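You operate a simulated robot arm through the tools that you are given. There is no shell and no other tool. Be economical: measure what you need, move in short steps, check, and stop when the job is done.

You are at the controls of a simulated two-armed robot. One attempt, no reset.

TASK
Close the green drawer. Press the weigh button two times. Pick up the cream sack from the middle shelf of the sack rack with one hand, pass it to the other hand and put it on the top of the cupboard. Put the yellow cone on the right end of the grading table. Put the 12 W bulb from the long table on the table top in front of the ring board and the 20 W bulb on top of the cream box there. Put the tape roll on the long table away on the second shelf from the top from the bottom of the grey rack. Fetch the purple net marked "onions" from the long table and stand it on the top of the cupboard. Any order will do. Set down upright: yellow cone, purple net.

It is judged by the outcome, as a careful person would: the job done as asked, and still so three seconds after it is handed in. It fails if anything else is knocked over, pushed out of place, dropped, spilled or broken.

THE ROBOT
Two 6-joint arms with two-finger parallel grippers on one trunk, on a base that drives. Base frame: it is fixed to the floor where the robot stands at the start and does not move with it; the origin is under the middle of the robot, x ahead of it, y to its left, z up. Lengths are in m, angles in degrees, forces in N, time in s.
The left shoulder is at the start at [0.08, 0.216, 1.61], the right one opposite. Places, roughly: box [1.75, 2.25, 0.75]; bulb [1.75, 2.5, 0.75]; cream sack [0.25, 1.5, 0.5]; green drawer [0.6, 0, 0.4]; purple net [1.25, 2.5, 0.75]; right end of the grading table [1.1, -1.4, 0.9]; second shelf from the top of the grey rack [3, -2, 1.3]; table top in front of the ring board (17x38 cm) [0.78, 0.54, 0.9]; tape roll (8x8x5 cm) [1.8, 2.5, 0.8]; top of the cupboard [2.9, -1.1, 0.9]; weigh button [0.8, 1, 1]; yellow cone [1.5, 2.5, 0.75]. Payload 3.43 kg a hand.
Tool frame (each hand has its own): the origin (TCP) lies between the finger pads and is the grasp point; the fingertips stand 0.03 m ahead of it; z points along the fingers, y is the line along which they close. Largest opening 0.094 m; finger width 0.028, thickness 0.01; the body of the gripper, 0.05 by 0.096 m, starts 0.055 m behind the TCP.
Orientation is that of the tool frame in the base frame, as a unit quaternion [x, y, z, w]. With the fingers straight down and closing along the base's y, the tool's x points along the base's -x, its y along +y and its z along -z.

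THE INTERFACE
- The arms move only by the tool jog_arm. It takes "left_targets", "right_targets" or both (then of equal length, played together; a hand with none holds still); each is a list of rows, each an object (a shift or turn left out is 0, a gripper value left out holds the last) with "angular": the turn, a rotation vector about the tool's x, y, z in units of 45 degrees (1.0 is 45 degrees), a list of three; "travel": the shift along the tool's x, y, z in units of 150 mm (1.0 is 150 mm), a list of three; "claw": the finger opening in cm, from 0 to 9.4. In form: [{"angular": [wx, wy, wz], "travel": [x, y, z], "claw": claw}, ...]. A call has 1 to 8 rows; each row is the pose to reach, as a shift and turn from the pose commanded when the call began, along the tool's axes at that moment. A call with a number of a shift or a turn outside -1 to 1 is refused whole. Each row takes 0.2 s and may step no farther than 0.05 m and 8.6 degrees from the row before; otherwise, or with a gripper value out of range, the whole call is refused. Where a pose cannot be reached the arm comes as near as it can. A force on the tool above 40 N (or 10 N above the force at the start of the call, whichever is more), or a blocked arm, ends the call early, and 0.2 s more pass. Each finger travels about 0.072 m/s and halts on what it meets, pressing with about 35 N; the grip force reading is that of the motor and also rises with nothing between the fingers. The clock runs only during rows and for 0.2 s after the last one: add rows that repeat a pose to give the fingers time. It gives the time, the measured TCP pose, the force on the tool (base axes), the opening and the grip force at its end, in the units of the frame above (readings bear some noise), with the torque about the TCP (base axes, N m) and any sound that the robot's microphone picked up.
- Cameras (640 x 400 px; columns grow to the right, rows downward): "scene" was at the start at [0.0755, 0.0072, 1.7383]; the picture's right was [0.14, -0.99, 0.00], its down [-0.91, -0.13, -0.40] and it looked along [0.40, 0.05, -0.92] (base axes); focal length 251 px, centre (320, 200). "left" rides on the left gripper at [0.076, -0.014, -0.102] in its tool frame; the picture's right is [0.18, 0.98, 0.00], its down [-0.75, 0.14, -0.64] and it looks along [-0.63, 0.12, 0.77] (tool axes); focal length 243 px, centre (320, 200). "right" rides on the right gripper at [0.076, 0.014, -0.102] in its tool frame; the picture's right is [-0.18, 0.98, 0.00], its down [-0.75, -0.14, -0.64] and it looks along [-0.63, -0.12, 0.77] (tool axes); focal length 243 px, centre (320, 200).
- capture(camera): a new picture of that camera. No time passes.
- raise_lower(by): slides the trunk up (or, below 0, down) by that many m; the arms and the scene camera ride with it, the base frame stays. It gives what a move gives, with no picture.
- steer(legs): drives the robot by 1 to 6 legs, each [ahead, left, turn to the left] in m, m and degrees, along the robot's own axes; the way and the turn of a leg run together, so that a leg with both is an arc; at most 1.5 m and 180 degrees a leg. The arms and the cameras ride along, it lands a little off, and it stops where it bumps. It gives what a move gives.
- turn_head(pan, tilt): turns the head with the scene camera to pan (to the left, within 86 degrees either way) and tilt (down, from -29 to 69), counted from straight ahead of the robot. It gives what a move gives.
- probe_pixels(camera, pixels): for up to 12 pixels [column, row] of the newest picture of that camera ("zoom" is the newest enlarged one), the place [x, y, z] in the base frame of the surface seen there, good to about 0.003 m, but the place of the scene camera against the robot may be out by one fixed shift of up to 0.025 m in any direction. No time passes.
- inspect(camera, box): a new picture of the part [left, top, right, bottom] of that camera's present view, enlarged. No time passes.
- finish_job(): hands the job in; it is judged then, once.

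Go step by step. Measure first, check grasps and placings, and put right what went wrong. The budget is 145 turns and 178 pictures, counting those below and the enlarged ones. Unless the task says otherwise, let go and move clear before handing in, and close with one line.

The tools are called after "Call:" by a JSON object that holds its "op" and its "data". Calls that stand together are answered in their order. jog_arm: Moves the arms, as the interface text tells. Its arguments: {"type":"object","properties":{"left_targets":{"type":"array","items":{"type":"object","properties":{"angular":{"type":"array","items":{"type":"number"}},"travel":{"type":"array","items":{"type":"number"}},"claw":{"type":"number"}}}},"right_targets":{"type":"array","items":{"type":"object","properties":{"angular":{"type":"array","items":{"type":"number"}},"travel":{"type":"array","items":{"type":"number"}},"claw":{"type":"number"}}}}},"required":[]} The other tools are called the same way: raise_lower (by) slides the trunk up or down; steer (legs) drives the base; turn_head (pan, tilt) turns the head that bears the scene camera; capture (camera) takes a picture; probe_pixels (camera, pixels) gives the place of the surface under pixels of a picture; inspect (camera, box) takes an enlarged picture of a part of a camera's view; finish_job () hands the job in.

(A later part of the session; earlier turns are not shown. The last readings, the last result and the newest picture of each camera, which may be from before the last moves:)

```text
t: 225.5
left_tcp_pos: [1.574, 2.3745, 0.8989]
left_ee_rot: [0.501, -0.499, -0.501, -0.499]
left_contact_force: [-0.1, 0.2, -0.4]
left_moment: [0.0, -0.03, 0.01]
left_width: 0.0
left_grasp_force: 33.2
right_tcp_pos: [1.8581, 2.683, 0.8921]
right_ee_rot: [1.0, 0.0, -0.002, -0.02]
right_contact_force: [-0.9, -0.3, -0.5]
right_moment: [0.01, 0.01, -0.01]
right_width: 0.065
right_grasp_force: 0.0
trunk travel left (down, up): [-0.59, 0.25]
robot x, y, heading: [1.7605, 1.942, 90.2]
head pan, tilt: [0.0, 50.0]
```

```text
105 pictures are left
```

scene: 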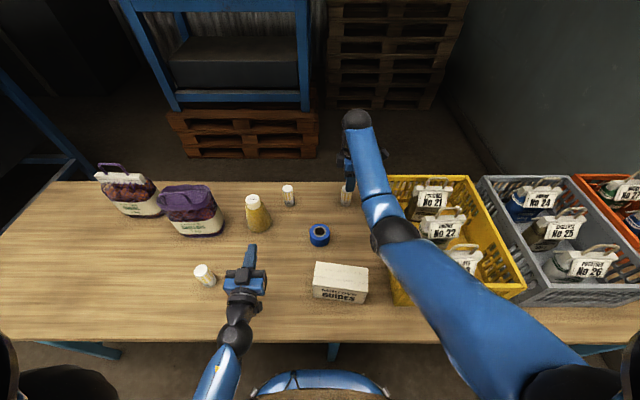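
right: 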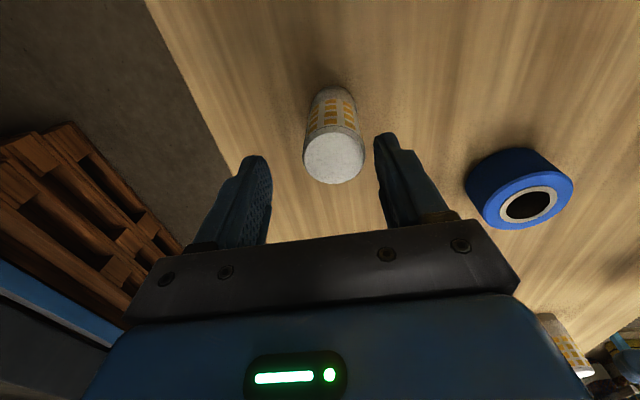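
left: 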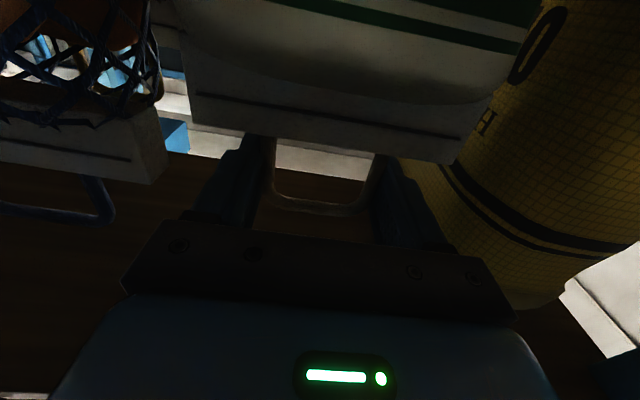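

Still 9 mm too far forward, clearance is slim; I shift back again before descending.

Call:
{"op": "jog_arm", "data": {"right_targets": [{"travel": [0, 0.1, -0.05]}, {"travel": [0, 0.1, -0.05]}]}}

Call:
{"op": "raise_lower", "data": {"by": -0.02}}

Call:
{"op": "capture", "data": {"camera": "right"}}

```text
t: 226.1
left_tcp_pos: [1.5732, 2.3761, 0.8982]
left_ee_rot: [0.501, -0.5, -0.5, -0.499]
left_contact_force: [-0.1, -0.5, 1.2]
left_moment: [0.02, 0.03, -0.04]
left_width: 0.0
left_grasp_force: 33.0
right_tcp_pos: [1.8578, 2.6841, 0.8924]
right_ee_rot: [1.0, 0.0, -0.001, -0.02]
right_contact_force: [-0.1, -0.6, -0.2]
right_moment: [0.06, 0.02, 0.02]
right_width: 0.0652
right_grasp_force: 0.0
right hand out of reach, approached as far as the arm can: row 1, 2
trunk travel left (down, up): [-0.59, 0.25]
robot x, y, heading: [1.7592, 1.9428, 90.1]
head pan, tilt: [0.0, 50.0]
```

```text
t: 226.9
left_tcp_pos: [1.5741, 2.3763, 0.8854]
left_ee_rot: [-0.499, 0.496, 0.504, 0.502]
left_contact_force: [-0.3, -5.8, 12.8]
left_moment: [-1.95, -0.02, -0.2]
left_width: 0.0
left_grasp_force: 32.8
right_tcp_pos: [1.8576, 2.6831, 0.871]
right_ee_rot: [1.0, 0.0, -0.001, -0.021]
right_contact_force: [-0.1, -0.6, 0.9]
right_moment: [-0.03, -0.01, 0.04]
right_width: 0.065
right_grasp_force: 0.1
trunk travel left (down, up): [-0.571, 0.269]
robot x, y, heading: [1.7639, 1.9459, 90.4]
head pan, tilt: [0.0, 50.0]
stopped: the force on the tool passed its limit at 45 N (the readings are from after the stop); the commanded pose is now the measured one
```

```text
104 pictures are left
```

right: 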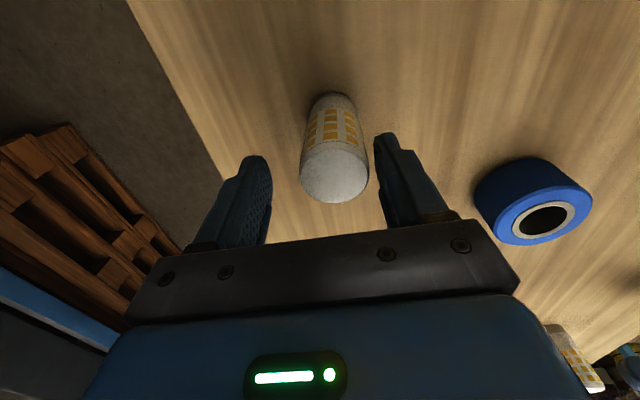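

The left arm touched something (45 N), probably its camera/forearm on the table. I raise the trunk slightly and look.

Call:
{"op": "raise_lower", "data": {"by": 0.06}}

Call:
{"op": "capture", "data": {"camera": "scene"}}

Call:
{"op": "capture", "data": {"camera": "left"}}

```text
t: 227.9
left_tcp_pos: [1.5737, 2.3771, 0.9427]
left_ee_rot: [-0.5, 0.496, 0.504, 0.5]
left_contact_force: [-0.8, 0.2, 0.2]
left_moment: [0.0, 0.04, 0.0]
left_width: 0.0001
left_grasp_force: 32.8
right_tcp_pos: [1.8578, 2.6848, 0.9309]
right_ee_rot: [1.0, -0.001, -0.002, -0.02]
right_contact_force: [-0.5, -0.2, -0.5]
right_moment: [-0.03, 0.02, 0.0]
right_width: 0.0649
right_grasp_force: 0.1
trunk travel left (down, up): [-0.631, 0.209]
robot x, y, heading: [1.7614, 1.9413, 90.0]
head pan, tilt: [0.0, 50.0]
```

```text
103 pictures are left
```

scene: 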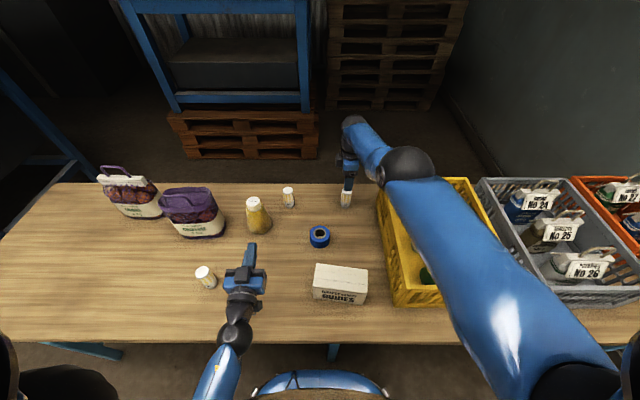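

```text
102 pictures are left
```

left: 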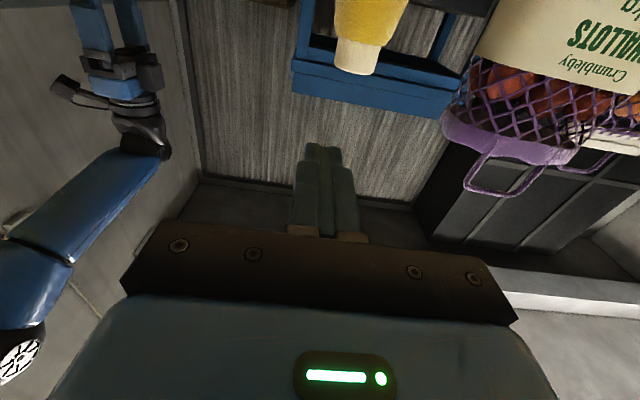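

I check how high the right elbow (405,165) is above the crate's bags, and the left wrist.

Call:
{"op": "probe_pixels", "data": {"camera": "scene", "pixels": [[405, 165], [390, 195], [425, 210], [355, 125], [460, 280], [420, 240], [455, 190], [425, 275], [240, 310], [230, 335], [215, 380]]}}

```text
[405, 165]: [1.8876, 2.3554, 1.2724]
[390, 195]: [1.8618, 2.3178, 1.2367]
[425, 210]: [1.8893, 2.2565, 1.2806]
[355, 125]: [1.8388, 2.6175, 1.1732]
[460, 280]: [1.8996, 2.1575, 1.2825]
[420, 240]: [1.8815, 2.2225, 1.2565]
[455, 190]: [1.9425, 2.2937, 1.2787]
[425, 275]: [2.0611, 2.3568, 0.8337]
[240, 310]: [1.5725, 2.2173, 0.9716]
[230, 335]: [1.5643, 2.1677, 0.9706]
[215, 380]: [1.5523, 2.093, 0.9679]
```

The right elbow is high (z 1.27), fine. I raise the left hand by 12 cm so it stays clear of the table.

Call:
{"op": "jog_arm", "data": {"left_targets": [{"travel": [-0.25, 0, 0]}, {"travel": [-0.5, 0, 0]}, {"travel": [-0.8, 0, 0]}], "right_targets": [{"travel": [0, 0.1, 0]}, {"travel": [0, 0.13, 0]}, {"travel": [0, 0.13, 0]}]}}

```text
t: 228.7
left_tcp_pos: [1.5726, 2.3765, 1.0652]
left_ee_rot: [-0.5, 0.496, 0.503, 0.5]
left_contact_force: [0.3, 0.1, 0.3]
left_moment: [-0.03, -0.01, -0.03]
left_width: 0.0
left_grasp_force: 32.9
right_tcp_pos: [1.852, 2.6812, 0.9266]
right_ee_rot: [1.0, 0.0, -0.002, -0.019]
right_contact_force: [1.9, -0.3, -0.9]
right_moment: [0.01, -0.02, -0.02]
right_width: 0.0647
right_grasp_force: 0.0
right hand out of reach, approached as far as the arm can: row 1, 2, 3
trunk travel left (down, up): [-0.631, 0.209]
robot x, y, heading: [1.764, 1.941, 90.2]
head pan, tilt: [0.0, 50.0]
```

The left is clear now. The right hand hardly moved; I back it off more strongly to leave the reach limit.

Call:
{"op": "jog_arm", "data": {"right_targets": [{"travel": [0, 0.15, 0.1]}, {"travel": [0, 0.3, 0.2]}, {"travel": [0, 0.4, 0.2]}]}}

```text
t: 229.5
left_tcp_pos: [1.5737, 2.3763, 1.0642]
left_ee_rot: [-0.499, 0.496, 0.504, 0.501]
left_contact_force: [0.0, 0.2, -0.3]
left_moment: [-0.01, -0.01, -0.01]
left_width: 0.0
left_grasp_force: 32.7
right_tcp_pos: [1.8448, 2.6666, 0.8826]
right_ee_rot: [1.0, 0.0, -0.002, -0.019]
right_contact_force: [0.2, 0.3, -0.7]
right_moment: [0.02, -0.03, 0.0]
right_width: 0.065
right_grasp_force: 0.0
right hand out of reach, approached as far as the arm can: row 1, 2, 3
trunk travel left (down, up): [-0.631, 0.209]
robot x, y, heading: [1.76, 1.9398, 90.4]
head pan, tilt: [0.0, 50.0]
```

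The arm is at the edge of its sphere; raising the hand relative to the shoulder and lowering the trunk gives more reach. I lift 12 cm with corrections, then check.

Call:
{"op": "jog_arm", "data": {"right_targets": [{"travel": [0, 0, -0.2]}, {"travel": [0.04, 0, -0.4], "angular": [-0.025, 0, 0]}, {"travel": [0.09, -0.05, -0.6], "angular": [-0.048, 0, 0]}, {"travel": [0.09, -0.05, -0.8], "angular": [-0.048, 0, 0]}, {"travel": [0.09, -0.05, -0.8], "angular": [-0.048, 0, 0]}]}}

```text
t: 230.7
left_tcp_pos: [1.5738, 2.377, 1.0653]
left_ee_rot: [-0.499, 0.496, 0.504, 0.501]
left_contact_force: [-0.4, -0.8, 0.5]
left_moment: [0.03, -0.02, -0.01]
left_width: 0.0
left_grasp_force: 32.7
right_tcp_pos: [1.8554, 2.6878, 0.9977]
right_ee_rot: [1.0, 0.0, -0.002, 0.0]
right_contact_force: [0.2, 0.1, -0.5]
right_moment: [0.03, -0.01, -0.01]
right_width: 0.065
right_grasp_force: 0.1
right hand out of reach, approached as far as the arm can: row 1, 2, 3, 4, 5
trunk travel left (down, up): [-0.631, 0.209]
robot x, y, heading: [1.761, 1.944, 90.0]
head pan, tilt: [0.0, 50.0]
```

Orientation is now straight. I nudge back 1.4 cm and see whether it follows.

Call:
{"op": "jog_arm", "data": {"right_targets": [{"travel": [0.015, 0.1, 0]}, {"travel": [0.015, 0.1, 0]}]}}

Call:
{"op": "raise_lower", "data": {"by": -0.1}}

Call:
{"op": "capture", "data": {"camera": "right"}}

```text
t: 231.3
left_tcp_pos: [1.5745, 2.3764, 1.0642]
left_ee_rot: [-0.5, 0.496, 0.503, 0.5]
left_contact_force: [-0.8, 0.6, -0.6]
left_moment: [-0.01, 0.01, 0.01]
left_width: 0.0001
left_grasp_force: 33.8
right_tcp_pos: [1.856, 2.6878, 0.9974]
right_ee_rot: [1.0, 0.0, -0.002, 0.0]
right_contact_force: [0.2, -0.4, 0.1]
right_moment: [0.01, 0.0, -0.01]
right_width: 0.0651
right_grasp_force: 0.1
right hand out of reach, approached as far as the arm can: row 1, 2
trunk travel left (down, up): [-0.631, 0.209]
robot x, y, heading: [1.7618, 1.9441, 90.1]
head pan, tilt: [0.0, 50.0]
```

```text
t: 232.6
left_tcp_pos: [1.5727, 2.3772, 0.9642]
left_ee_rot: [-0.499, 0.496, 0.504, 0.501]
left_contact_force: [0.0, 0.1, -0.8]
left_moment: [0.03, 0.04, 0.02]
left_width: 0.0
left_grasp_force: 32.7
right_tcp_pos: [1.8548, 2.6882, 0.8968]
right_ee_rot: [1.0, 0.0, -0.002, -0.001]
right_contact_force: [-0.1, 0.2, 0.2]
right_moment: [-0.01, 0.01, 0.0]
right_width: 0.0652
right_grasp_force: 0.1
trunk travel left (down, up): [-0.531, 0.309]
robot x, y, heading: [1.7647, 1.9426, 90.0]
head pan, tilt: [0.0, 50.0]
```

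```text
101 pictures are left
```

right: 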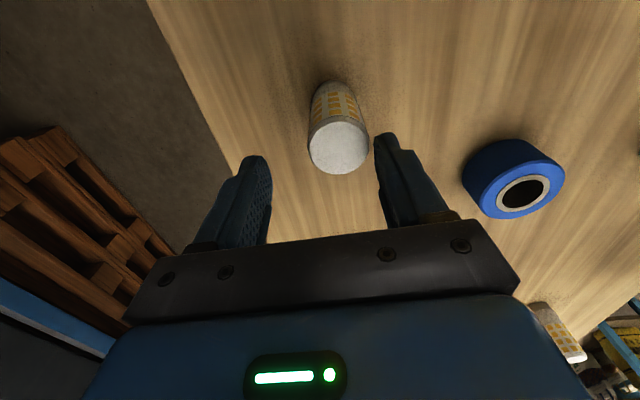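

The hand is at its limit in this pose, so I let the base do it: back 1.4 cm, then lower the trunk.

Call:
{"op": "steer", "data": {"legs": [[-0.015, 0, 0]]}}

Call:
{"op": "raise_lower", "data": {"by": -0.05}}

Call:
{"op": "capture", "data": {"camera": "right"}}

```text
t: 233.4
left_tcp_pos: [1.5736, 2.3642, 0.9632]
left_ee_rot: [-0.5, 0.497, 0.503, 0.5]
left_contact_force: [0.3, 0.2, 0.0]
left_moment: [0.01, -0.02, 0.04]
left_width: 0.0
left_grasp_force: 33.5
right_tcp_pos: [1.8555, 2.6751, 0.8936]
right_ee_rot: [1.0, 0.0, -0.002, 0.002]
right_contact_force: [0.1, 0.0, -0.6]
right_moment: [-0.03, 0.04, -0.02]
right_width: 0.0649
right_grasp_force: 0.0
trunk travel left (down, up): [-0.531, 0.309]
robot x, y, heading: [1.7591, 1.9283, 90.2]
head pan, tilt: [0.0, 50.0]
```

```text
t: 234.3
left_tcp_pos: [1.5723, 2.3599, 0.915]
left_ee_rot: [-0.5, 0.496, 0.503, 0.5]
left_contact_force: [-0.5, 0.9, -0.1]
left_moment: [0.03, 0.0, -0.02]
left_width: 0.0
left_grasp_force: 33.5
right_tcp_pos: [1.8552, 2.6734, 0.8473]
right_ee_rot: [1.0, -0.001, -0.001, -0.001]
right_contact_force: [0.4, 0.4, 0.5]
right_moment: [-0.04, 0.03, -0.01]
right_width: 0.0649
right_grasp_force: 0.0
trunk travel left (down, up): [-0.481, 0.359]
robot x, y, heading: [1.7595, 1.9293, 90.3]
head pan, tilt: [0.0, 50.0]
```

```text
100 pictures are left
```

right: 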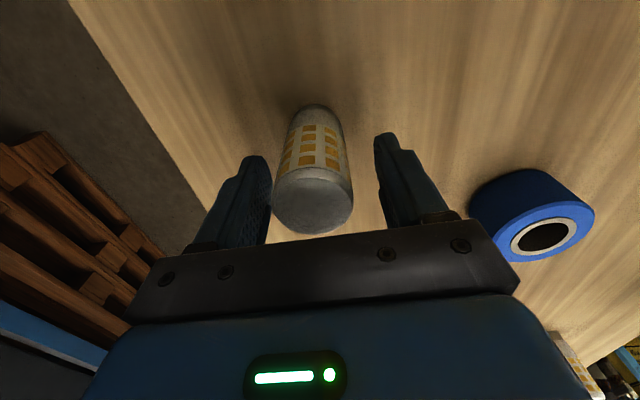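

The bulb stands between the fingers at (1.855,2.673,0.847). I close.

Call:
{"op": "jog_arm", "data": {"right_targets": [{"claw": 5}, {"claw": 3.5}, {"claw": 2}, {"claw": 2}, {"claw": 2}]}}

Call:
{"op": "raise_lower", "data": {"by": 0.2}}

Call:
{"op": "capture", "data": {"camera": "right"}}

```text
t: 235.5
left_tcp_pos: [1.5738, 2.3611, 0.9145]
left_ee_rot: [-0.499, 0.496, 0.503, 0.501]
left_contact_force: [0.3, 0.3, 0.6]
left_moment: [0.0, 0.01, -0.01]
left_width: 0.0002
left_grasp_force: 33.3
right_tcp_pos: [1.8546, 2.6718, 0.8461]
right_ee_rot: [1.0, -0.001, -0.002, -0.001]
right_contact_force: [-0.3, -0.1, 0.9]
right_moment: [-0.02, -0.01, 0.0]
right_width: 0.0381
right_grasp_force: 34.8
trunk travel left (down, up): [-0.481, 0.359]
robot x, y, heading: [1.7618, 1.9315, 90.3]
head pan, tilt: [0.0, 50.0]
```

```text
t: 237.7
left_tcp_pos: [1.5742, 2.3624, 1.1141]
left_ee_rot: [-0.5, 0.497, 0.503, 0.501]
left_contact_force: [-0.7, -0.4, -0.2]
left_moment: [0.03, 0.02, -0.03]
left_width: 0.0
left_grasp_force: 33.1
right_tcp_pos: [1.856, 2.6747, 1.0465]
right_ee_rot: [1.0, 0.0, -0.002, 0.0]
right_contact_force: [0.1, 0.1, -1.4]
right_moment: [0.0, 0.0, 0.0]
right_width: 0.0381
right_grasp_force: 35.0
trunk travel left (down, up): [-0.681, 0.159]
robot x, y, heading: [1.7586, 1.9268, 90.2]
head pan, tilt: [0.0, 50.0]
```

```text
99 pictures are left
```

right: 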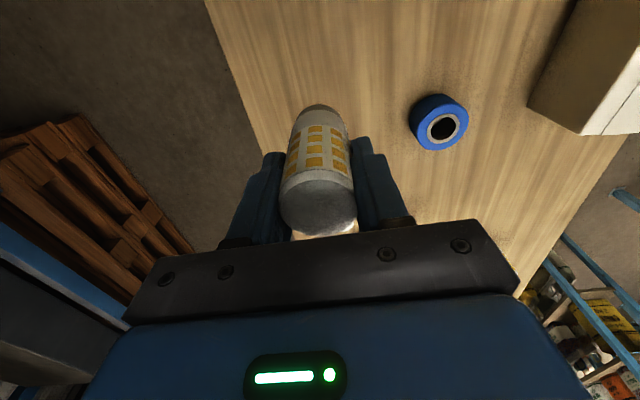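

The 20 W bulb is held (3.8 cm). Now I back up 34 cm and shift 5 cm left, to be over the cream box, and measure the box with the right camera.

Call:
{"op": "steer", "data": {"legs": [[-0.33, 0.05, 0]]}}

Call:
{"op": "capture", "data": {"camera": "right"}}

Call:
{"op": "capture", "data": {"camera": "scene"}}

```text
t: 239.9
left_tcp_pos: [1.527, 2.0321, 1.1135]
left_ee_rot: [-0.498, 0.499, 0.501, 0.502]
left_contact_force: [0.1, 0.1, 0.6]
left_moment: [-0.01, -0.01, -0.03]
left_width: 0.0
left_grasp_force: 33.1
right_tcp_pos: [1.8104, 2.3408, 1.0456]
right_ee_rot: [1.0, -0.003, -0.002, 0.001]
right_contact_force: [-0.2, 0.4, -1.1]
right_moment: [0.0, -0.05, 0.05]
right_width: 0.0381
right_grasp_force: 35.0
trunk travel left (down, up): [-0.681, 0.159]
robot x, y, heading: [1.7107, 1.597, 89.6]
head pan, tilt: [0.0, 50.0]
```

```text
98 pictures are left
```

right: 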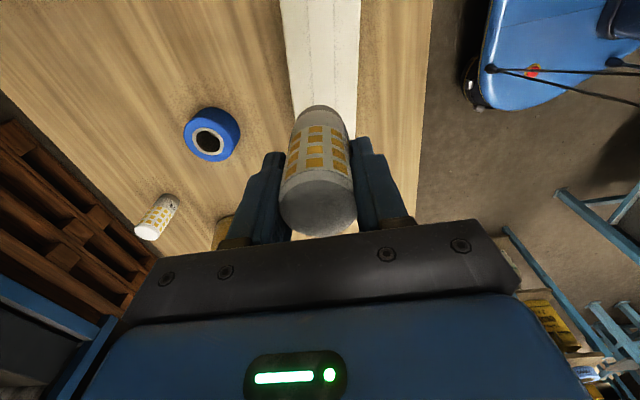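

```text
97 pictures are left
```

scene: 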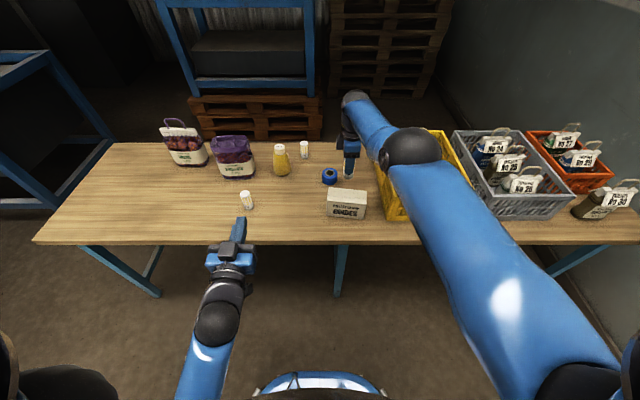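

The box (white strip at (320,50)) lies beneath and toward +x. I probe its edges with the right and scene cameras.

Call:
{"op": "probe_pixels", "data": {"camera": "right", "pixels": [[288, 40], [355, 40], [320, 60], [320, 10], [290, 100], [356, 100], [325, 233]]}}

Call:
{"op": "probe_pixels", "data": {"camera": "scene", "pixels": [[330, 191], [365, 191], [329, 203], [363, 206], [347, 198]]}}

```text
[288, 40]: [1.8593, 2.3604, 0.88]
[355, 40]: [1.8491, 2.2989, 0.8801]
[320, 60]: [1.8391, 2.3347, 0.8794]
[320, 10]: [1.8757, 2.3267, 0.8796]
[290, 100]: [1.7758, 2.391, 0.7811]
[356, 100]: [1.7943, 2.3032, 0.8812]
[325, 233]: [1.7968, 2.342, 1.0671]
```

```text
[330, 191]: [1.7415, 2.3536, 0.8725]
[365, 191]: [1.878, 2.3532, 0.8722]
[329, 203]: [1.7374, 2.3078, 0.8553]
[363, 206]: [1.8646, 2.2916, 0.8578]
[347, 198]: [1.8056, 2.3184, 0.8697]
```

The box top is at z 0.880, y 2.297–2.365, x 1.74–1.88; the bulb is over it. I shift back 8 mm and lower with the trunk.

Call:
{"op": "jog_arm", "data": {"right_targets": [{"travel": [0, 0.06, 0]}, {"travel": [0, 0.06, 0]}]}}

Call:
{"op": "raise_lower", "data": {"by": -0.09}}

Call:
{"op": "jog_arm", "data": {"right_targets": [{"travel": [0, 0, 0.02]}, {"travel": [0, 0, 0.04]}, {"travel": [0, 0, 0.06]}, {"travel": [0, 0, 0.075]}]}}

Call:
{"op": "capture", "data": {"camera": "right"}}

```text
t: 240.5
left_tcp_pos: [1.5271, 2.0303, 1.1132]
left_ee_rot: [-0.499, 0.499, 0.501, 0.502]
left_contact_force: [-0.2, 0.0, 0.0]
left_moment: [0.04, -0.02, 0.0]
left_width: 0.0
left_grasp_force: 32.9
right_tcp_pos: [1.8109, 2.3405, 1.0468]
right_ee_rot: [1.0, -0.004, -0.002, -0.001]
right_contact_force: [0.2, 0.0, -0.7]
right_moment: [-0.01, -0.03, -0.01]
right_width: 0.0378
right_grasp_force: 34.7
right hand out of reach, approached as far as the arm can: row 1, 2
trunk travel left (down, up): [-0.681, 0.159]
robot x, y, heading: [1.7108, 1.596, 89.8]
head pan, tilt: [0.0, 50.0]
```

```text
t: 241.8
left_tcp_pos: [1.5265, 2.0305, 1.0245]
left_ee_rot: [-0.498, 0.497, 0.502, 0.502]
left_contact_force: [-0.3, -0.5, 0.4]
left_moment: [-0.02, 0.02, 0.0]
left_width: 0.0
left_grasp_force: 32.5
right_tcp_pos: [1.8108, 2.3388, 0.9576]
right_ee_rot: [1.0, -0.004, -0.001, 0.0]
right_contact_force: [-0.3, -0.1, -0.9]
right_moment: [-0.03, 0.0, -0.02]
right_width: 0.038
right_grasp_force: 35.1
trunk travel left (down, up): [-0.591, 0.249]
robot x, y, heading: [1.7133, 1.5941, 89.8]
head pan, tilt: [0.0, 50.0]
```

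```text
t: 242.8
left_tcp_pos: [1.5267, 2.0297, 1.0241]
left_ee_rot: [-0.498, 0.498, 0.501, 0.502]
left_contact_force: [0.4, 0.7, -0.6]
left_moment: [0.01, 0.0, -0.02]
left_width: 0.0
left_grasp_force: 32.9
right_tcp_pos: [1.8103, 2.3404, 0.9462]
right_ee_rot: [1.0, -0.004, -0.002, -0.002]
right_contact_force: [0.3, 0.9, 2.1]
right_moment: [0.02, 0.05, 0.04]
right_width: 0.0377
right_grasp_force: 34.9
trunk travel left (down, up): [-0.591, 0.249]
robot x, y, heading: [1.7122, 1.5975, 90.0]
head pan, tilt: [0.0, 50.0]
```

```text
96 pictures are left
```

right: 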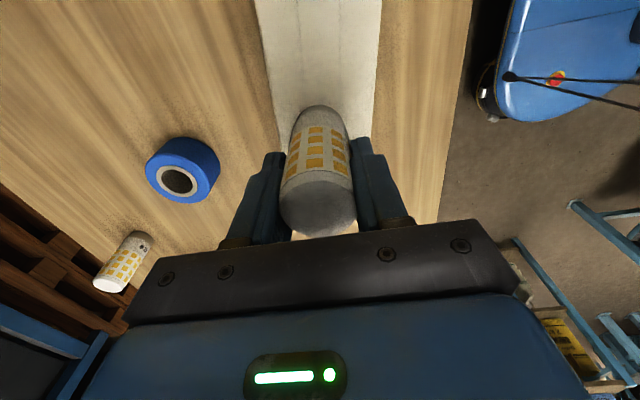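

The bulb just rests on the box (force sign changed). I open and raise with the trunk.

Call:
{"op": "jog_arm", "data": {"right_targets": [{"travel": [0, 0, 0.006], "claw": 4.3}, {"travel": [0, 0, 0.006], "claw": 5}, {"travel": [0, 0, 0.006], "claw": 6.2}, {"travel": [0, 0, 0.006], "claw": 6.2}]}}

Call:
{"op": "raise_lower", "data": {"by": 0.2}}

Call:
{"op": "capture", "data": {"camera": "right"}}

```text
t: 243.8
left_tcp_pos: [1.5271, 2.0292, 1.0253]
left_ee_rot: [-0.498, 0.497, 0.502, 0.502]
left_contact_force: [-0.3, 1.0, 0.3]
left_moment: [-0.04, 0.01, -0.01]
left_width: 0.0
left_grasp_force: 33.3
right_tcp_pos: [1.811, 2.3399, 0.9453]
right_ee_rot: [1.0, -0.003, -0.002, 0.0]
right_contact_force: [-0.5, 0.8, -0.1]
right_moment: [0.03, -0.02, -0.04]
right_width: 0.062
right_grasp_force: 0.0
trunk travel left (down, up): [-0.591, 0.249]
robot x, y, heading: [1.7082, 1.5924, 89.9]
head pan, tilt: [0.0, 50.0]
```

```text
t: 245.9
left_tcp_pos: [1.5266, 2.0302, 1.2239]
left_ee_rot: [-0.497, 0.498, 0.501, 0.503]
left_contact_force: [-0.3, -0.8, -1.5]
left_moment: [0.02, 0.0, 0.03]
left_width: 0.0002
left_grasp_force: 33.2
right_tcp_pos: [1.8095, 2.3399, 1.1446]
right_ee_rot: [1.0, -0.003, -0.001, 0.0]
right_contact_force: [0.6, -0.2, 0.4]
right_moment: [-0.02, 0.0, -0.01]
right_width: 0.062
right_grasp_force: 0.0
trunk travel left (down, up): [-0.791, 0.049]
robot x, y, heading: [1.7133, 1.5933, 89.8]
head pan, tilt: [0.0, 50.0]
```

```text
95 pictures are left
```

right: 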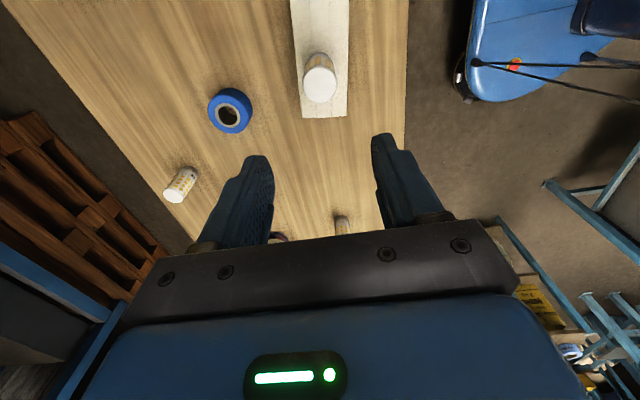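

The 20 W bulb stands on the cream box at (320,75). Next the tape: I rotate the right hand back to closing sideways and pitch it 45° forward for table and shelf work.

Call:
{"op": "jog_arm", "data": {"right_targets": [{"angular": [0, 0, 0.17]}, {"angular": [0, 0, 0.34]}, {"angular": [0, 0, 0.5]}, {"angular": [0, 0, 0.67]}, {"angular": [0, 0, 0.84]}, {"angular": [0, 0, 1], "claw": 9.4}]}}

Call:
{"op": "jog_arm", "data": {"right_targets": [{"angular": [0, 0, 0.17]}, {"angular": [0, 0, 0.34]}, {"angular": [0, 0, 0.5]}, {"angular": [0, 0, 0.67]}, {"angular": [0, 0, 0.84]}, {"angular": [0, 0, 1]}]}}

Call:
{"op": "jog_arm", "data": {"right_targets": [{"angular": [0, -0.17, 0]}, {"angular": [0, -0.34, 0]}, {"angular": [0, -0.5, 0]}, {"angular": [0, -0.67, 0]}, {"angular": [0, -0.84, 0]}, {"angular": [0, -1, 0]}]}}

Call:
{"op": "capture", "data": {"camera": "right"}}

```text
t: 247.3
left_tcp_pos: [1.527, 2.0297, 1.2247]
left_ee_rot: [-0.498, 0.498, 0.502, 0.502]
left_contact_force: [0.1, 0.3, 0.2]
left_moment: [0.02, 0.04, 0.0]
left_width: 0.0
left_grasp_force: 33.1
right_tcp_pos: [1.8102, 2.3399, 1.1453]
right_ee_rot: [0.922, -0.387, -0.002, 0.0]
right_contact_force: [0.5, 0.0, 0.1]
right_moment: [-0.04, 0.0, 0.02]
right_width: 0.094
right_grasp_force: 0.0
trunk travel left (down, up): [-0.791, 0.049]
robot x, y, heading: [1.7141, 1.5947, 89.8]
head pan, tilt: [0.0, 50.0]
```

```text
t: 248.7
left_tcp_pos: [1.5279, 2.0298, 1.2243]
left_ee_rot: [-0.498, 0.498, 0.501, 0.503]
left_contact_force: [-0.7, -0.3, 0.0]
left_moment: [0.04, -0.02, -0.03]
left_width: 0.0
left_grasp_force: 33.3
right_tcp_pos: [1.8106, 2.3407, 1.1451]
right_ee_rot: [-0.704, 0.71, 0.001, -0.002]
right_contact_force: [0.1, 0.5, 0.7]
right_moment: [0.0, 0.03, 0.01]
right_width: 0.0941
right_grasp_force: 0.0
trunk travel left (down, up): [-0.791, 0.049]
robot x, y, heading: [1.7123, 1.5942, 89.7]
head pan, tilt: [0.0, 50.0]
```

```text
t: 250.1
left_tcp_pos: [1.5263, 2.0292, 1.2242]
left_ee_rot: [-0.498, 0.498, 0.502, 0.503]
left_contact_force: [-0.3, -0.8, -0.3]
left_moment: [0.0, -0.03, -0.01]
left_width: 0.0001
left_grasp_force: 32.7
right_tcp_pos: [1.783, 2.4463, 1.1216]
right_ee_rot: [-0.664, 0.669, 0.236, 0.236]
right_contact_force: [-0.4, 0.8, -0.6]
right_moment: [-0.01, -0.01, -0.03]
right_width: 0.0938
right_grasp_force: 0.0
right hand out of reach, approached as far as the arm can: row 1, 2, 3, 4, 5, 6
trunk travel left (down, up): [-0.791, 0.049]
robot x, y, heading: [1.7099, 1.5965, 89.7]
head pan, tilt: [0.0, 50.0]
```

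```text
94 pictures are left
```

right: 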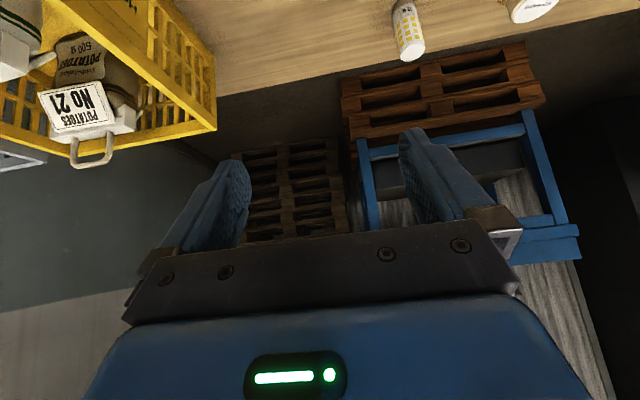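

The hand is pitched about 39°. I measure the tape with the scene camera now (calibration shift known, about +8 mm forward, 7 mm left, 9 mm up).

Call:
{"op": "capture", "data": {"camera": "scene"}}

Call:
{"op": "inspect", "data": {"camera": "scene", "box": [270, 130, 390, 230]}}

```text
93 pictures are left
```

scene: 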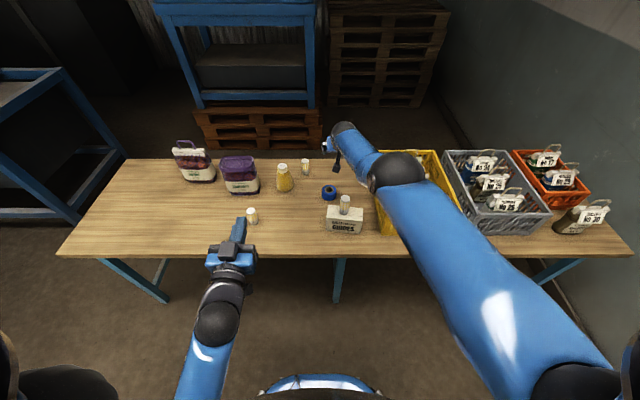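

```text
4.00 times, centred on (330, 180) of scene
```

zoom: 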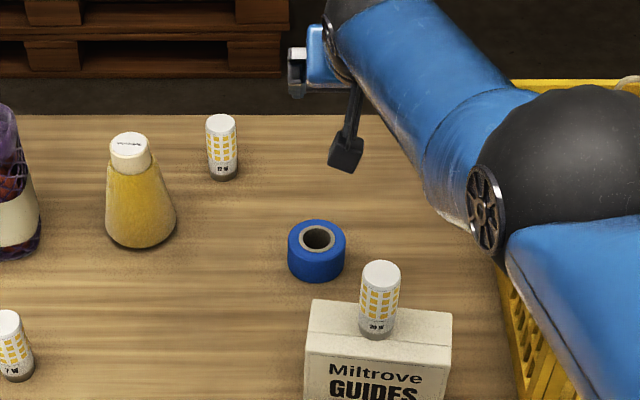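

The zoom shows the hand cameras are physical (stalk at (347,140)) and that the box with the bulb stands right behind the tape's approach. I test whether the right hand at this pitch can reach shelf height (about 0.3 m below the shoulder).

Call:
{"op": "jog_arm", "data": {"right_targets": [{"travel": [-0.2, 0, -0.2]}, {"travel": [-0.4, 0, -0.35]}, {"travel": [-0.6, 0, -0.5]}, {"travel": [-0.8, 0, -0.6]}, {"travel": [-1, 0, -0.7]}]}}

```text
t: 251.3
left_tcp_pos: [1.5264, 2.0294, 1.2252]
left_ee_rot: [-0.498, 0.497, 0.502, 0.503]
left_contact_force: [-0.5, 0.0, 0.9]
left_moment: [0.0, 0.02, 0.01]
left_width: 0.0001
left_grasp_force: 32.8
right_tcp_pos: [1.7933, 2.4722, 1.2967]
right_ee_rot: [-0.664, 0.669, 0.235, 0.235]
right_contact_force: [0.2, -0.2, -1.4]
right_moment: [0.04, 0.01, 0.05]
right_width: 0.0941
right_grasp_force: 0.2
right hand out of reach, approached as far as the arm can: row 1, 2, 4, 5
trunk travel left (down, up): [-0.791, 0.049]
robot x, y, heading: [1.7082, 1.598, 89.8]
head pan, tilt: [0.0, 50.0]
```

At 39° pitch the hand reaches shelf height at 0.87 m ahead. I'll take the tape from the front-left with heading 60°, clear of the box. Drive there, then bring the hand down.

Call:
{"op": "steer", "data": {"legs": [[0.08, 0.47, 0], [0, 0, -30]]}}

Call:
{"op": "jog_arm", "data": {"right_targets": [{"travel": [0.2, 0, 0.17]}, {"travel": [0.4, 0, 0.33]}, {"travel": [0.6, 0, 0.49]}, {"travel": [0.8, 0, 0.65]}, {"travel": [1, 0, 0.81]}]}}

Call:
{"op": "turn_head", "data": {"pan": -10, "tilt": 45}}

Call:
{"op": "capture", "data": {"camera": "scene"}}

Call:
{"op": "capture", "data": {"camera": "right"}}

```text
t: 255.6
left_tcp_pos: [1.2962, 2.1471, 1.2248]
left_ee_rot: [-0.353, 0.609, 0.355, 0.615]
left_contact_force: [0.0, -0.8, 0.0]
left_moment: [-0.03, 0.01, 0.01]
left_width: 0.0
left_grasp_force: 32.9
right_tcp_pos: [1.7494, 2.3975, 1.2964]
right_ee_rot: [-0.467, 0.819, 0.166, 0.289]
right_contact_force: [0.1, -0.3, -0.2]
right_moment: [0.01, 0.02, -0.01]
right_width: 0.0942
right_grasp_force: 0.1
trunk travel left (down, up): [-0.791, 0.049]
robot x, y, heading: [1.2339, 1.679, 59.6]
head pan, tilt: [0.0, 50.0]
```

```text
t: 256.8
left_tcp_pos: [1.2973, 2.1476, 1.2253]
left_ee_rot: [-0.351, 0.61, 0.354, 0.616]
left_contact_force: [-1.1, -0.6, 0.1]
left_moment: [0.01, 0.01, 0.0]
left_width: 0.0001
left_grasp_force: 33.3
right_tcp_pos: [1.7315, 2.3717, 1.1068]
right_ee_rot: [-0.467, 0.82, 0.165, 0.288]
right_contact_force: [-0.8, 0.3, 1.0]
right_moment: [0.0, -0.01, 0.0]
right_width: 0.094
right_grasp_force: 0.0
right hand out of reach, approached as far as the arm can: row 2, 3, 4, 5
trunk travel left (down, up): [-0.791, 0.049]
robot x, y, heading: [1.2389, 1.6778, 59.5]
head pan, tilt: [0.0, 50.0]
```

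```text
t: 257.6
left_tcp_pos: [1.2968, 2.1466, 1.2239]
left_ee_rot: [-0.351, 0.61, 0.354, 0.615]
left_contact_force: [-0.4, -0.3, 0.1]
left_moment: [-0.01, 0.0, -0.01]
left_width: 0.0
left_grasp_force: 32.9
right_tcp_pos: [1.7329, 2.3711, 1.1068]
right_ee_rot: [-0.468, 0.819, 0.167, 0.288]
right_contact_force: [0.0, 0.1, 0.4]
right_moment: [-0.02, 0.01, -0.01]
right_width: 0.094
right_grasp_force: 0.0
trunk travel left (down, up): [-0.791, 0.049]
robot x, y, heading: [1.2376, 1.6834, 59.6]
head pan, tilt: [-10.0, 45.0]
```

```text
91 pictures are left
```

scene: 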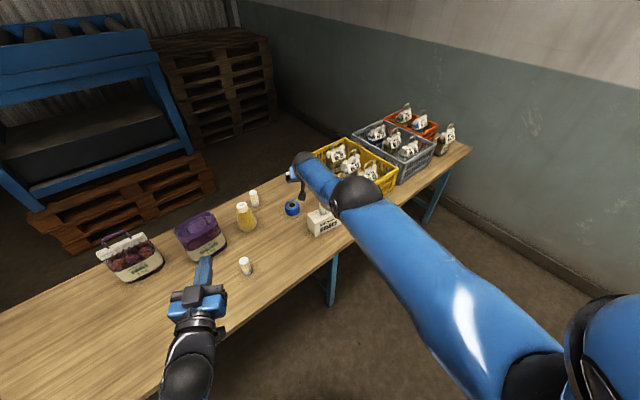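

```text
90 pictures are left
```

right: 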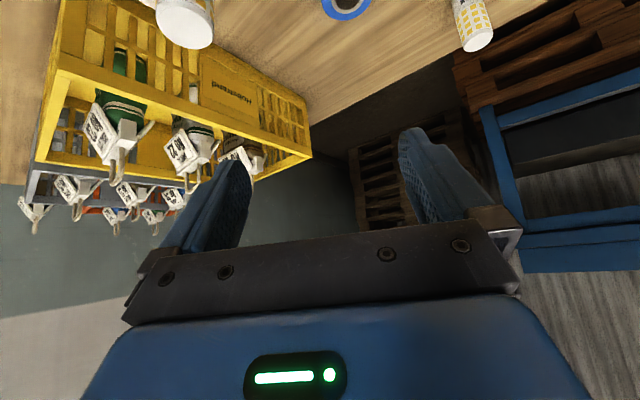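

The tape is forward-left of the hand by about (0.13, 0.06). I shift the base left 6 cm first (clear of the bulb), lower the trunk and measure.

Call:
{"op": "steer", "data": {"legs": [[0, 0.0625, 0]]}}

Call:
{"op": "raise_lower", "data": {"by": -0.18}}

Call:
{"op": "capture", "data": {"camera": "right"}}

Call:
{"op": "capture", "data": {"camera": "scene"}}

```text
t: 258.5
left_tcp_pos: [1.2563, 2.1715, 1.227]
left_ee_rot: [-0.348, 0.612, 0.357, 0.614]
left_contact_force: [1.6, -1.0, -0.1]
left_moment: [-0.03, 0.0, 0.08]
left_width: 0.0
left_grasp_force: 32.9
right_tcp_pos: [1.6924, 2.3938, 1.1057]
right_ee_rot: [-0.464, 0.821, 0.168, 0.285]
right_contact_force: [1.8, -1.3, 0.4]
right_moment: [0.03, 0.05, 0.1]
right_width: 0.0942
right_grasp_force: 0.0
trunk travel left (down, up): [-0.791, 0.049]
robot x, y, heading: [1.1853, 1.7054, 59.5]
head pan, tilt: [-10.0, 45.0]
```

```text
t: 260.5
left_tcp_pos: [1.2476, 2.1759, 1.0448]
left_ee_rot: [-0.351, 0.611, 0.353, 0.616]
left_contact_force: [-0.4, -0.4, 0.5]
left_moment: [0.03, 0.02, 0.02]
left_width: 0.0
left_grasp_force: 33.3
right_tcp_pos: [1.6833, 2.3992, 0.9258]
right_ee_rot: [-0.466, 0.82, 0.165, 0.287]
right_contact_force: [1.2, 1.3, 0.0]
right_moment: [0.02, -0.01, 0.01]
right_width: 0.0938
right_grasp_force: 0.0
trunk travel left (down, up): [-0.611, 0.229]
robot x, y, heading: [1.1873, 1.7121, 59.5]
head pan, tilt: [-10.0, 45.0]
```

```text
89 pictures are left
```

right: 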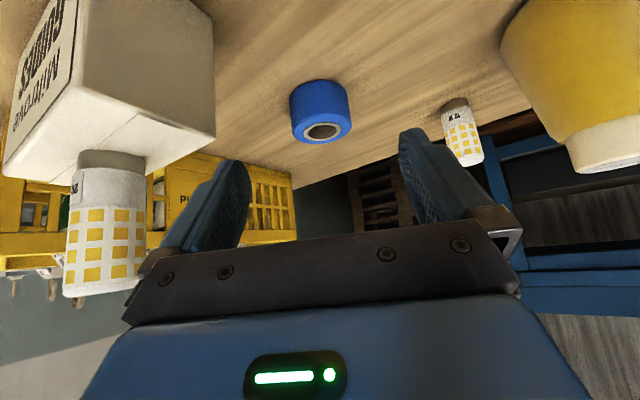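

```text
88 pictures are left
```

scene: 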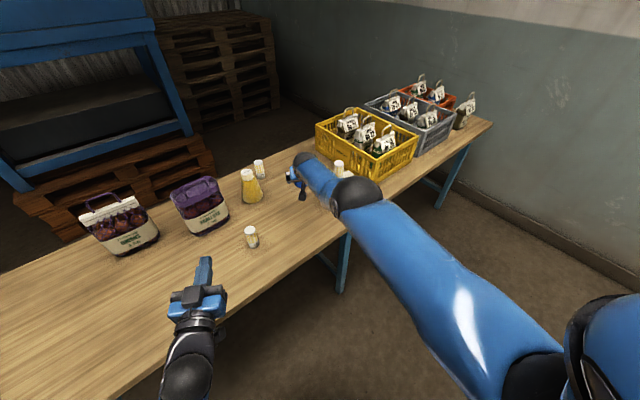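

The tape is centred ahead at (320,110) in the right picture. I probe it, the bulb and the cone.

Call:
{"op": "probe_pixels", "data": {"camera": "right", "pixels": [[319, 100], [320, 142], [294, 115], [348, 108], [298, 138], [345, 132], [318, 84], [310, 125], [120, 180], [100, 290], [560, 90], [610, 160]]}}

```text
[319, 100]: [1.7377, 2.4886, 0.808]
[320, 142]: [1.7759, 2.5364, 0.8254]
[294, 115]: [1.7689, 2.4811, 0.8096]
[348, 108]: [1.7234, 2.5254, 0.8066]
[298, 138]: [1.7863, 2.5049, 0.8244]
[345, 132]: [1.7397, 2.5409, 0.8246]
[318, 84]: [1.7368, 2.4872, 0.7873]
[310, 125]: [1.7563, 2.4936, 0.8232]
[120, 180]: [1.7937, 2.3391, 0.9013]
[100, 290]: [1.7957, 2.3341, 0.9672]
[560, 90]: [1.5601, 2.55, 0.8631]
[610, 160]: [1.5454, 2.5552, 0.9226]
```

The tape centre is about (1.756,2.515), top z 0.825, well aligned with the hand. I lower 5 cm, drive 13.5 cm ahead over it, then lower to z≈0.817 and grip.

Call:
{"op": "raise_lower", "data": {"by": -0.05}}

Call:
{"op": "steer", "data": {"legs": [[0.136, -0.004, 0]]}}

Call:
{"op": "raise_lower", "data": {"by": -0.035}}

Call:
{"op": "capture", "data": {"camera": "right"}}

```text
t: 261.4
left_tcp_pos: [1.2463, 2.1764, 0.995]
left_ee_rot: [-0.351, 0.61, 0.353, 0.616]
left_contact_force: [-0.3, -0.2, -0.3]
left_moment: [0.04, 0.01, 0.01]
left_width: 0.0
left_grasp_force: 33.2
right_tcp_pos: [1.6823, 2.4002, 0.877]
right_ee_rot: [-0.466, 0.82, 0.165, 0.288]
right_contact_force: [-0.4, -0.4, 0.1]
right_moment: [0.01, -0.02, 0.01]
right_width: 0.094
right_grasp_force: 0.1
trunk travel left (down, up): [-0.561, 0.279]
robot x, y, heading: [1.1899, 1.707, 59.5]
head pan, tilt: [-10.0, 45.0]
```

```text
t: 262.8
left_tcp_pos: [1.3164, 2.2876, 0.9951]
left_ee_rot: [-0.35, 0.611, 0.353, 0.617]
left_contact_force: [-0.1, 0.2, -0.6]
left_moment: [-0.01, 0.0, 0.0]
left_width: 0.0
left_grasp_force: 32.8
right_tcp_pos: [1.7554, 2.5109, 0.8789]
right_ee_rot: [-0.465, 0.82, 0.164, 0.29]
right_contact_force: [-0.4, 0.7, 0.6]
right_moment: [0.0, 0.02, -0.03]
right_width: 0.094
right_grasp_force: 0.1
trunk travel left (down, up): [-0.561, 0.279]
robot x, y, heading: [1.2597, 1.8188, 59.5]
head pan, tilt: [-10.0, 45.0]
```

```text
t: 263.5
left_tcp_pos: [1.3182, 2.2887, 0.959]
left_ee_rot: [-0.35, 0.61, 0.353, 0.617]
left_contact_force: [0.3, 0.1, -0.1]
left_moment: [0.01, 0.02, 0.01]
left_width: 0.0
left_grasp_force: 32.9
right_tcp_pos: [1.7556, 2.5113, 0.8404]
right_ee_rot: [-0.465, 0.821, 0.164, 0.288]
right_contact_force: [0.9, 0.6, -0.6]
right_moment: [0.02, -0.02, 0.01]
right_width: 0.094
right_grasp_force: 0.0
trunk travel left (down, up): [-0.526, 0.314]
robot x, y, heading: [1.2569, 1.8202, 59.4]
head pan, tilt: [-10.0, 45.0]
```

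```text
87 pictures are left
```

right: 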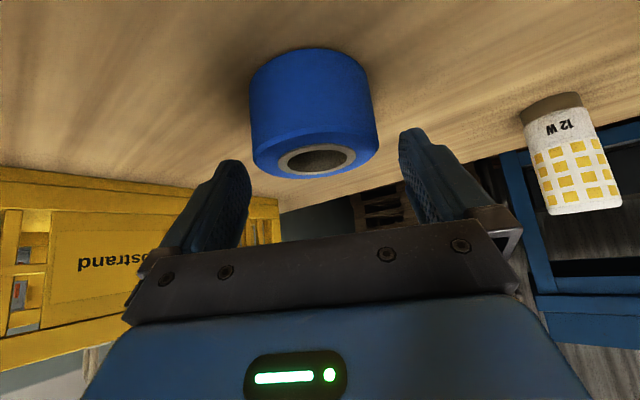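

The tape is centred between the fingers. I lower 2.3 cm and close.

Call:
{"op": "raise_lower", "data": {"by": -0.023}}

Call:
{"op": "jog_arm", "data": {"right_targets": [{"claw": 8}, {"claw": 6.5}, {"claw": 5}, {"claw": 5}, {"claw": 5}]}}

Call:
{"op": "capture", "data": {"camera": "right"}}

```text
t: 264.2
left_tcp_pos: [1.3175, 2.2893, 0.9379]
left_ee_rot: [-0.349, 0.612, 0.351, 0.617]
left_contact_force: [-0.9, 0.2, -0.5]
left_moment: [-0.01, -0.02, 0.01]
left_width: 0.0
left_grasp_force: 32.8
right_tcp_pos: [1.7558, 2.5111, 0.8182]
right_ee_rot: [-0.464, 0.821, 0.164, 0.288]
right_contact_force: [0.1, -0.4, 0.1]
right_moment: [-0.01, -0.02, 0.0]
right_width: 0.0943
right_grasp_force: 0.0
trunk travel left (down, up): [-0.503, 0.337]
robot x, y, heading: [1.262, 1.8202, 59.4]
head pan, tilt: [-10.0, 45.0]
```

```text
t: 265.4
left_tcp_pos: [1.3176, 2.2899, 0.9361]
left_ee_rot: [-0.35, 0.61, 0.353, 0.617]
left_contact_force: [-0.7, -0.2, 0.0]
left_moment: [0.01, 0.02, -0.01]
left_width: 0.0002
left_grasp_force: 32.8
right_tcp_pos: [1.7555, 2.5113, 0.8196]
right_ee_rot: [-0.465, 0.82, 0.166, 0.288]
right_contact_force: [0.4, 0.3, -0.5]
right_moment: [0.03, 0.02, 0.0]
right_width: 0.0725
right_grasp_force: 35.5
trunk travel left (down, up): [-0.503, 0.337]
robot x, y, heading: [1.2597, 1.8196, 59.4]
head pan, tilt: [-10.0, 45.0]
```

```text
86 pictures are left
```

right: 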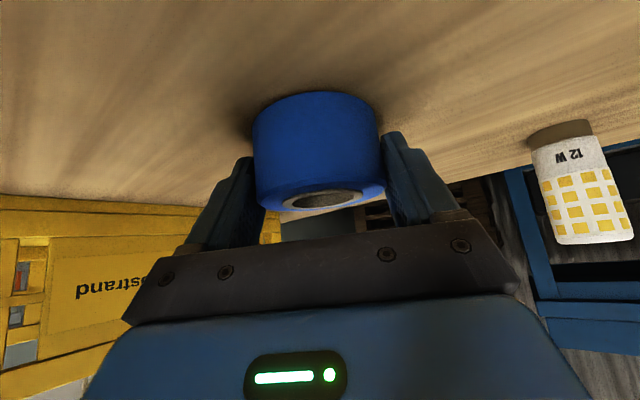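

The tape is held (7.25 cm). I raise the trunk, back off, face the table squarely near the ONIONS net and lower the left hand for its handle.

Call:
{"op": "raise_lower", "data": {"by": 0.337}}

Call:
{"op": "steer", "data": {"legs": [[-0.25, 0, 0], [0, 0, 30.4], [0, -0.1, 0]]}}

Call:
{"op": "jog_arm", "data": {"left_targets": [{"travel": [0.25, 0, 0]}, {"travel": [0.5, 0, 0]}, {"travel": [0.75, 0, 0]}, {"travel": [1.0, 0, 0], "claw": 4}]}}

Call:
{"op": "jog_arm", "data": {"left_targets": [{"travel": [0.25, 0, 0], "claw": 6}, {"travel": [0.5, 0, 0], "claw": 8}, {"travel": [0.75, 0, 0], "claw": 8.5}]}}

Call:
{"op": "turn_head", "data": {"pan": 0, "tilt": 45}}

Call:
{"op": "capture", "data": {"camera": "scene"}}

Call:
{"op": "capture", "data": {"camera": "left"}}

```text
t: 268.7
left_tcp_pos: [1.3188, 2.2903, 1.2732]
left_ee_rot: [-0.349, 0.612, 0.352, 0.617]
left_contact_force: [-0.6, 0.2, 0.2]
left_moment: [0.05, 0.02, -0.03]
left_width: 0.0003
left_grasp_force: 33.2
right_tcp_pos: [1.7557, 2.5112, 1.1559]
right_ee_rot: [-0.464, 0.821, 0.163, 0.289]
right_contact_force: [0.8, 0.0, -0.8]
right_moment: [-0.01, -0.04, 0.01]
right_width: 0.0721
right_grasp_force: 34.9
trunk travel left (down, up): [-0.84, 0.0]
robot x, y, heading: [1.2558, 1.8202, 59.7]
head pan, tilt: [-10.0, 45.0]
```

```text
t: 272.8
left_tcp_pos: [1.0323, 2.037, 1.2721]
left_ee_rot: [-0.501, 0.495, 0.5, 0.504]
left_contact_force: [-0.3, 0.5, -0.5]
left_moment: [-0.02, -0.01, -0.1]
left_width: 0.0001
left_grasp_force: 32.9
right_tcp_pos: [1.2977, 2.4489, 1.1562]
right_ee_rot: [-0.666, 0.668, 0.231, 0.237]
right_contact_force: [-0.4, 1.0, 0.1]
right_moment: [-0.02, -0.02, -0.05]
right_width: 0.0723
right_grasp_force: 35.3
trunk travel left (down, up): [-0.84, 0.0]
robot x, y, heading: [1.2284, 1.6015, 90.0]
head pan, tilt: [-10.0, 45.0]
```

```text
t: 273.8
left_tcp_pos: [1.0476, 2.0382, 1.1231]
left_ee_rot: [-0.499, 0.498, 0.503, 0.501]
left_contact_force: [0.2, 0.1, 0.4]
left_moment: [0.0, 0.01, 0.0]
left_width: 0.0399
left_grasp_force: 0.0
right_tcp_pos: [1.3083, 2.4499, 1.156]
right_ee_rot: [-0.664, 0.67, 0.235, 0.234]
right_contact_force: [0.5, -0.1, -1.3]
right_moment: [-0.02, 0.03, -0.01]
right_width: 0.0719
right_grasp_force: 34.6
trunk travel left (down, up): [-0.84, 0.0]
robot x, y, heading: [1.2274, 1.6009, 89.8]
head pan, tilt: [-10.0, 45.0]
```

```text
t: 274.6
left_tcp_pos: [1.0453, 2.0408, 1.0127]
left_ee_rot: [-0.498, 0.498, 0.502, 0.502]
left_contact_force: [0.3, -0.7, 0.1]
left_moment: [-0.03, 0.01, 0.0]
left_width: 0.0851
left_grasp_force: 0.1
right_tcp_pos: [1.3072, 2.4505, 1.1549]
right_ee_rot: [-0.665, 0.669, 0.235, 0.234]
right_contact_force: [-0.5, -0.6, 0.0]
right_moment: [0.0, 0.02, -0.03]
right_width: 0.0721
right_grasp_force: 34.9
trunk travel left (down, up): [-0.84, 0.0]
robot x, y, heading: [1.228, 1.6036, 90.2]
head pan, tilt: [-10.0, 45.0]
```

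```text
t: 275.4
left_tcp_pos: [1.0445, 2.0407, 1.0126]
left_ee_rot: [-0.498, 0.499, 0.501, 0.502]
left_contact_force: [0.1, 0.5, 0.0]
left_moment: [-0.02, -0.01, 0.0]
left_width: 0.0851
left_grasp_force: 0.0
right_tcp_pos: [1.306, 2.4503, 1.1546]
right_ee_rot: [-0.665, 0.669, 0.235, 0.234]
right_contact_force: [0.0, -1.0, 0.0]
right_moment: [0.01, 0.0, -0.02]
right_width: 0.072
right_grasp_force: 34.6
trunk travel left (down, up): [-0.84, 0.0]
robot x, y, heading: [1.2309, 1.6028, 90.1]
head pan, tilt: [0.0, 45.0]
```

```text
85 pictures are left
```

scene: 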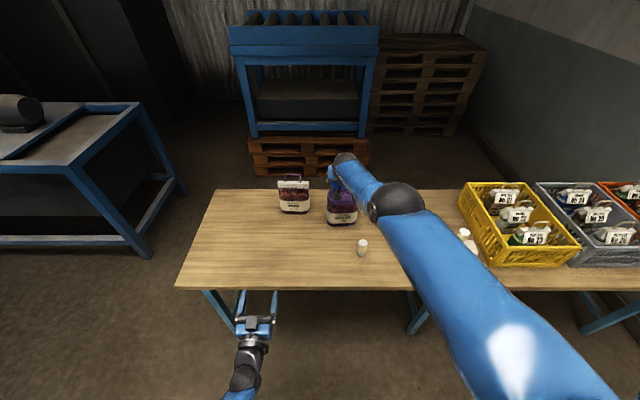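

```text
84 pictures are left
```

left: 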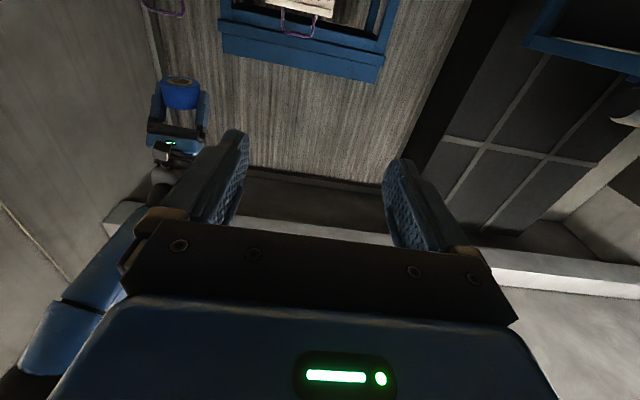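

The ONIONS handle appears inverted at (298,25) in the left picture. I probe it.

Call:
{"op": "inspect", "data": {"camera": "left", "box": [220, 0, 400, 60]}}

Call:
{"op": "probe_pixels", "data": {"camera": "left", "pixels": [[298, 36], [281, 22], [315, 25], [300, 5], [165, 13], [280, 15], [317, 18]]}}

```text
3.56 times, centred on (310, 30) of left
```

zoom: 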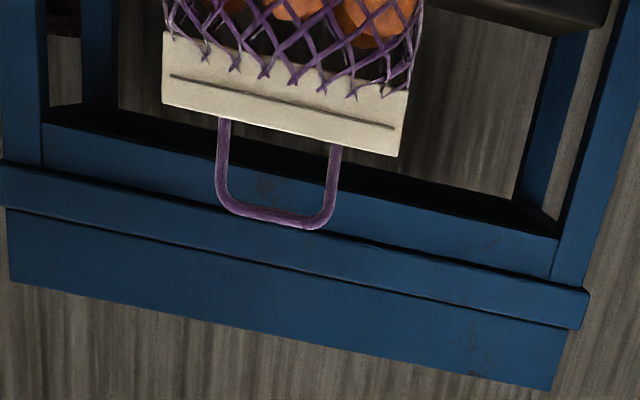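

```text
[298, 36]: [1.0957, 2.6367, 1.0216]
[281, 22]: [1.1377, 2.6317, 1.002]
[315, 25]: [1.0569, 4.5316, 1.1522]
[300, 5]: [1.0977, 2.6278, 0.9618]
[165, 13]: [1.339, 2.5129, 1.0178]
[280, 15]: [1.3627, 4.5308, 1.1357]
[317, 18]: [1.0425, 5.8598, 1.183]
```

Call:
{"op": "probe_pixels", "data": {"camera": "zoom", "pixels": [[222, 165], [334, 180], [275, 218], [222, 122], [335, 145], [180, 105], [395, 152], [290, 130], [223, 190], [332, 205]]}}

```text
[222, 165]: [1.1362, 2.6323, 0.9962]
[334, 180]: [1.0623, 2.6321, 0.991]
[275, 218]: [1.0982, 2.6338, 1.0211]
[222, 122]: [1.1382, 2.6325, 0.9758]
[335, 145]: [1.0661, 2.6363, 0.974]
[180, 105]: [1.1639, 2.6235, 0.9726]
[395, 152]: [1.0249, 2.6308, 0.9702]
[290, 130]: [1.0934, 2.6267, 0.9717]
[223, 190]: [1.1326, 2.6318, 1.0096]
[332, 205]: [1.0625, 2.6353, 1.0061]
```

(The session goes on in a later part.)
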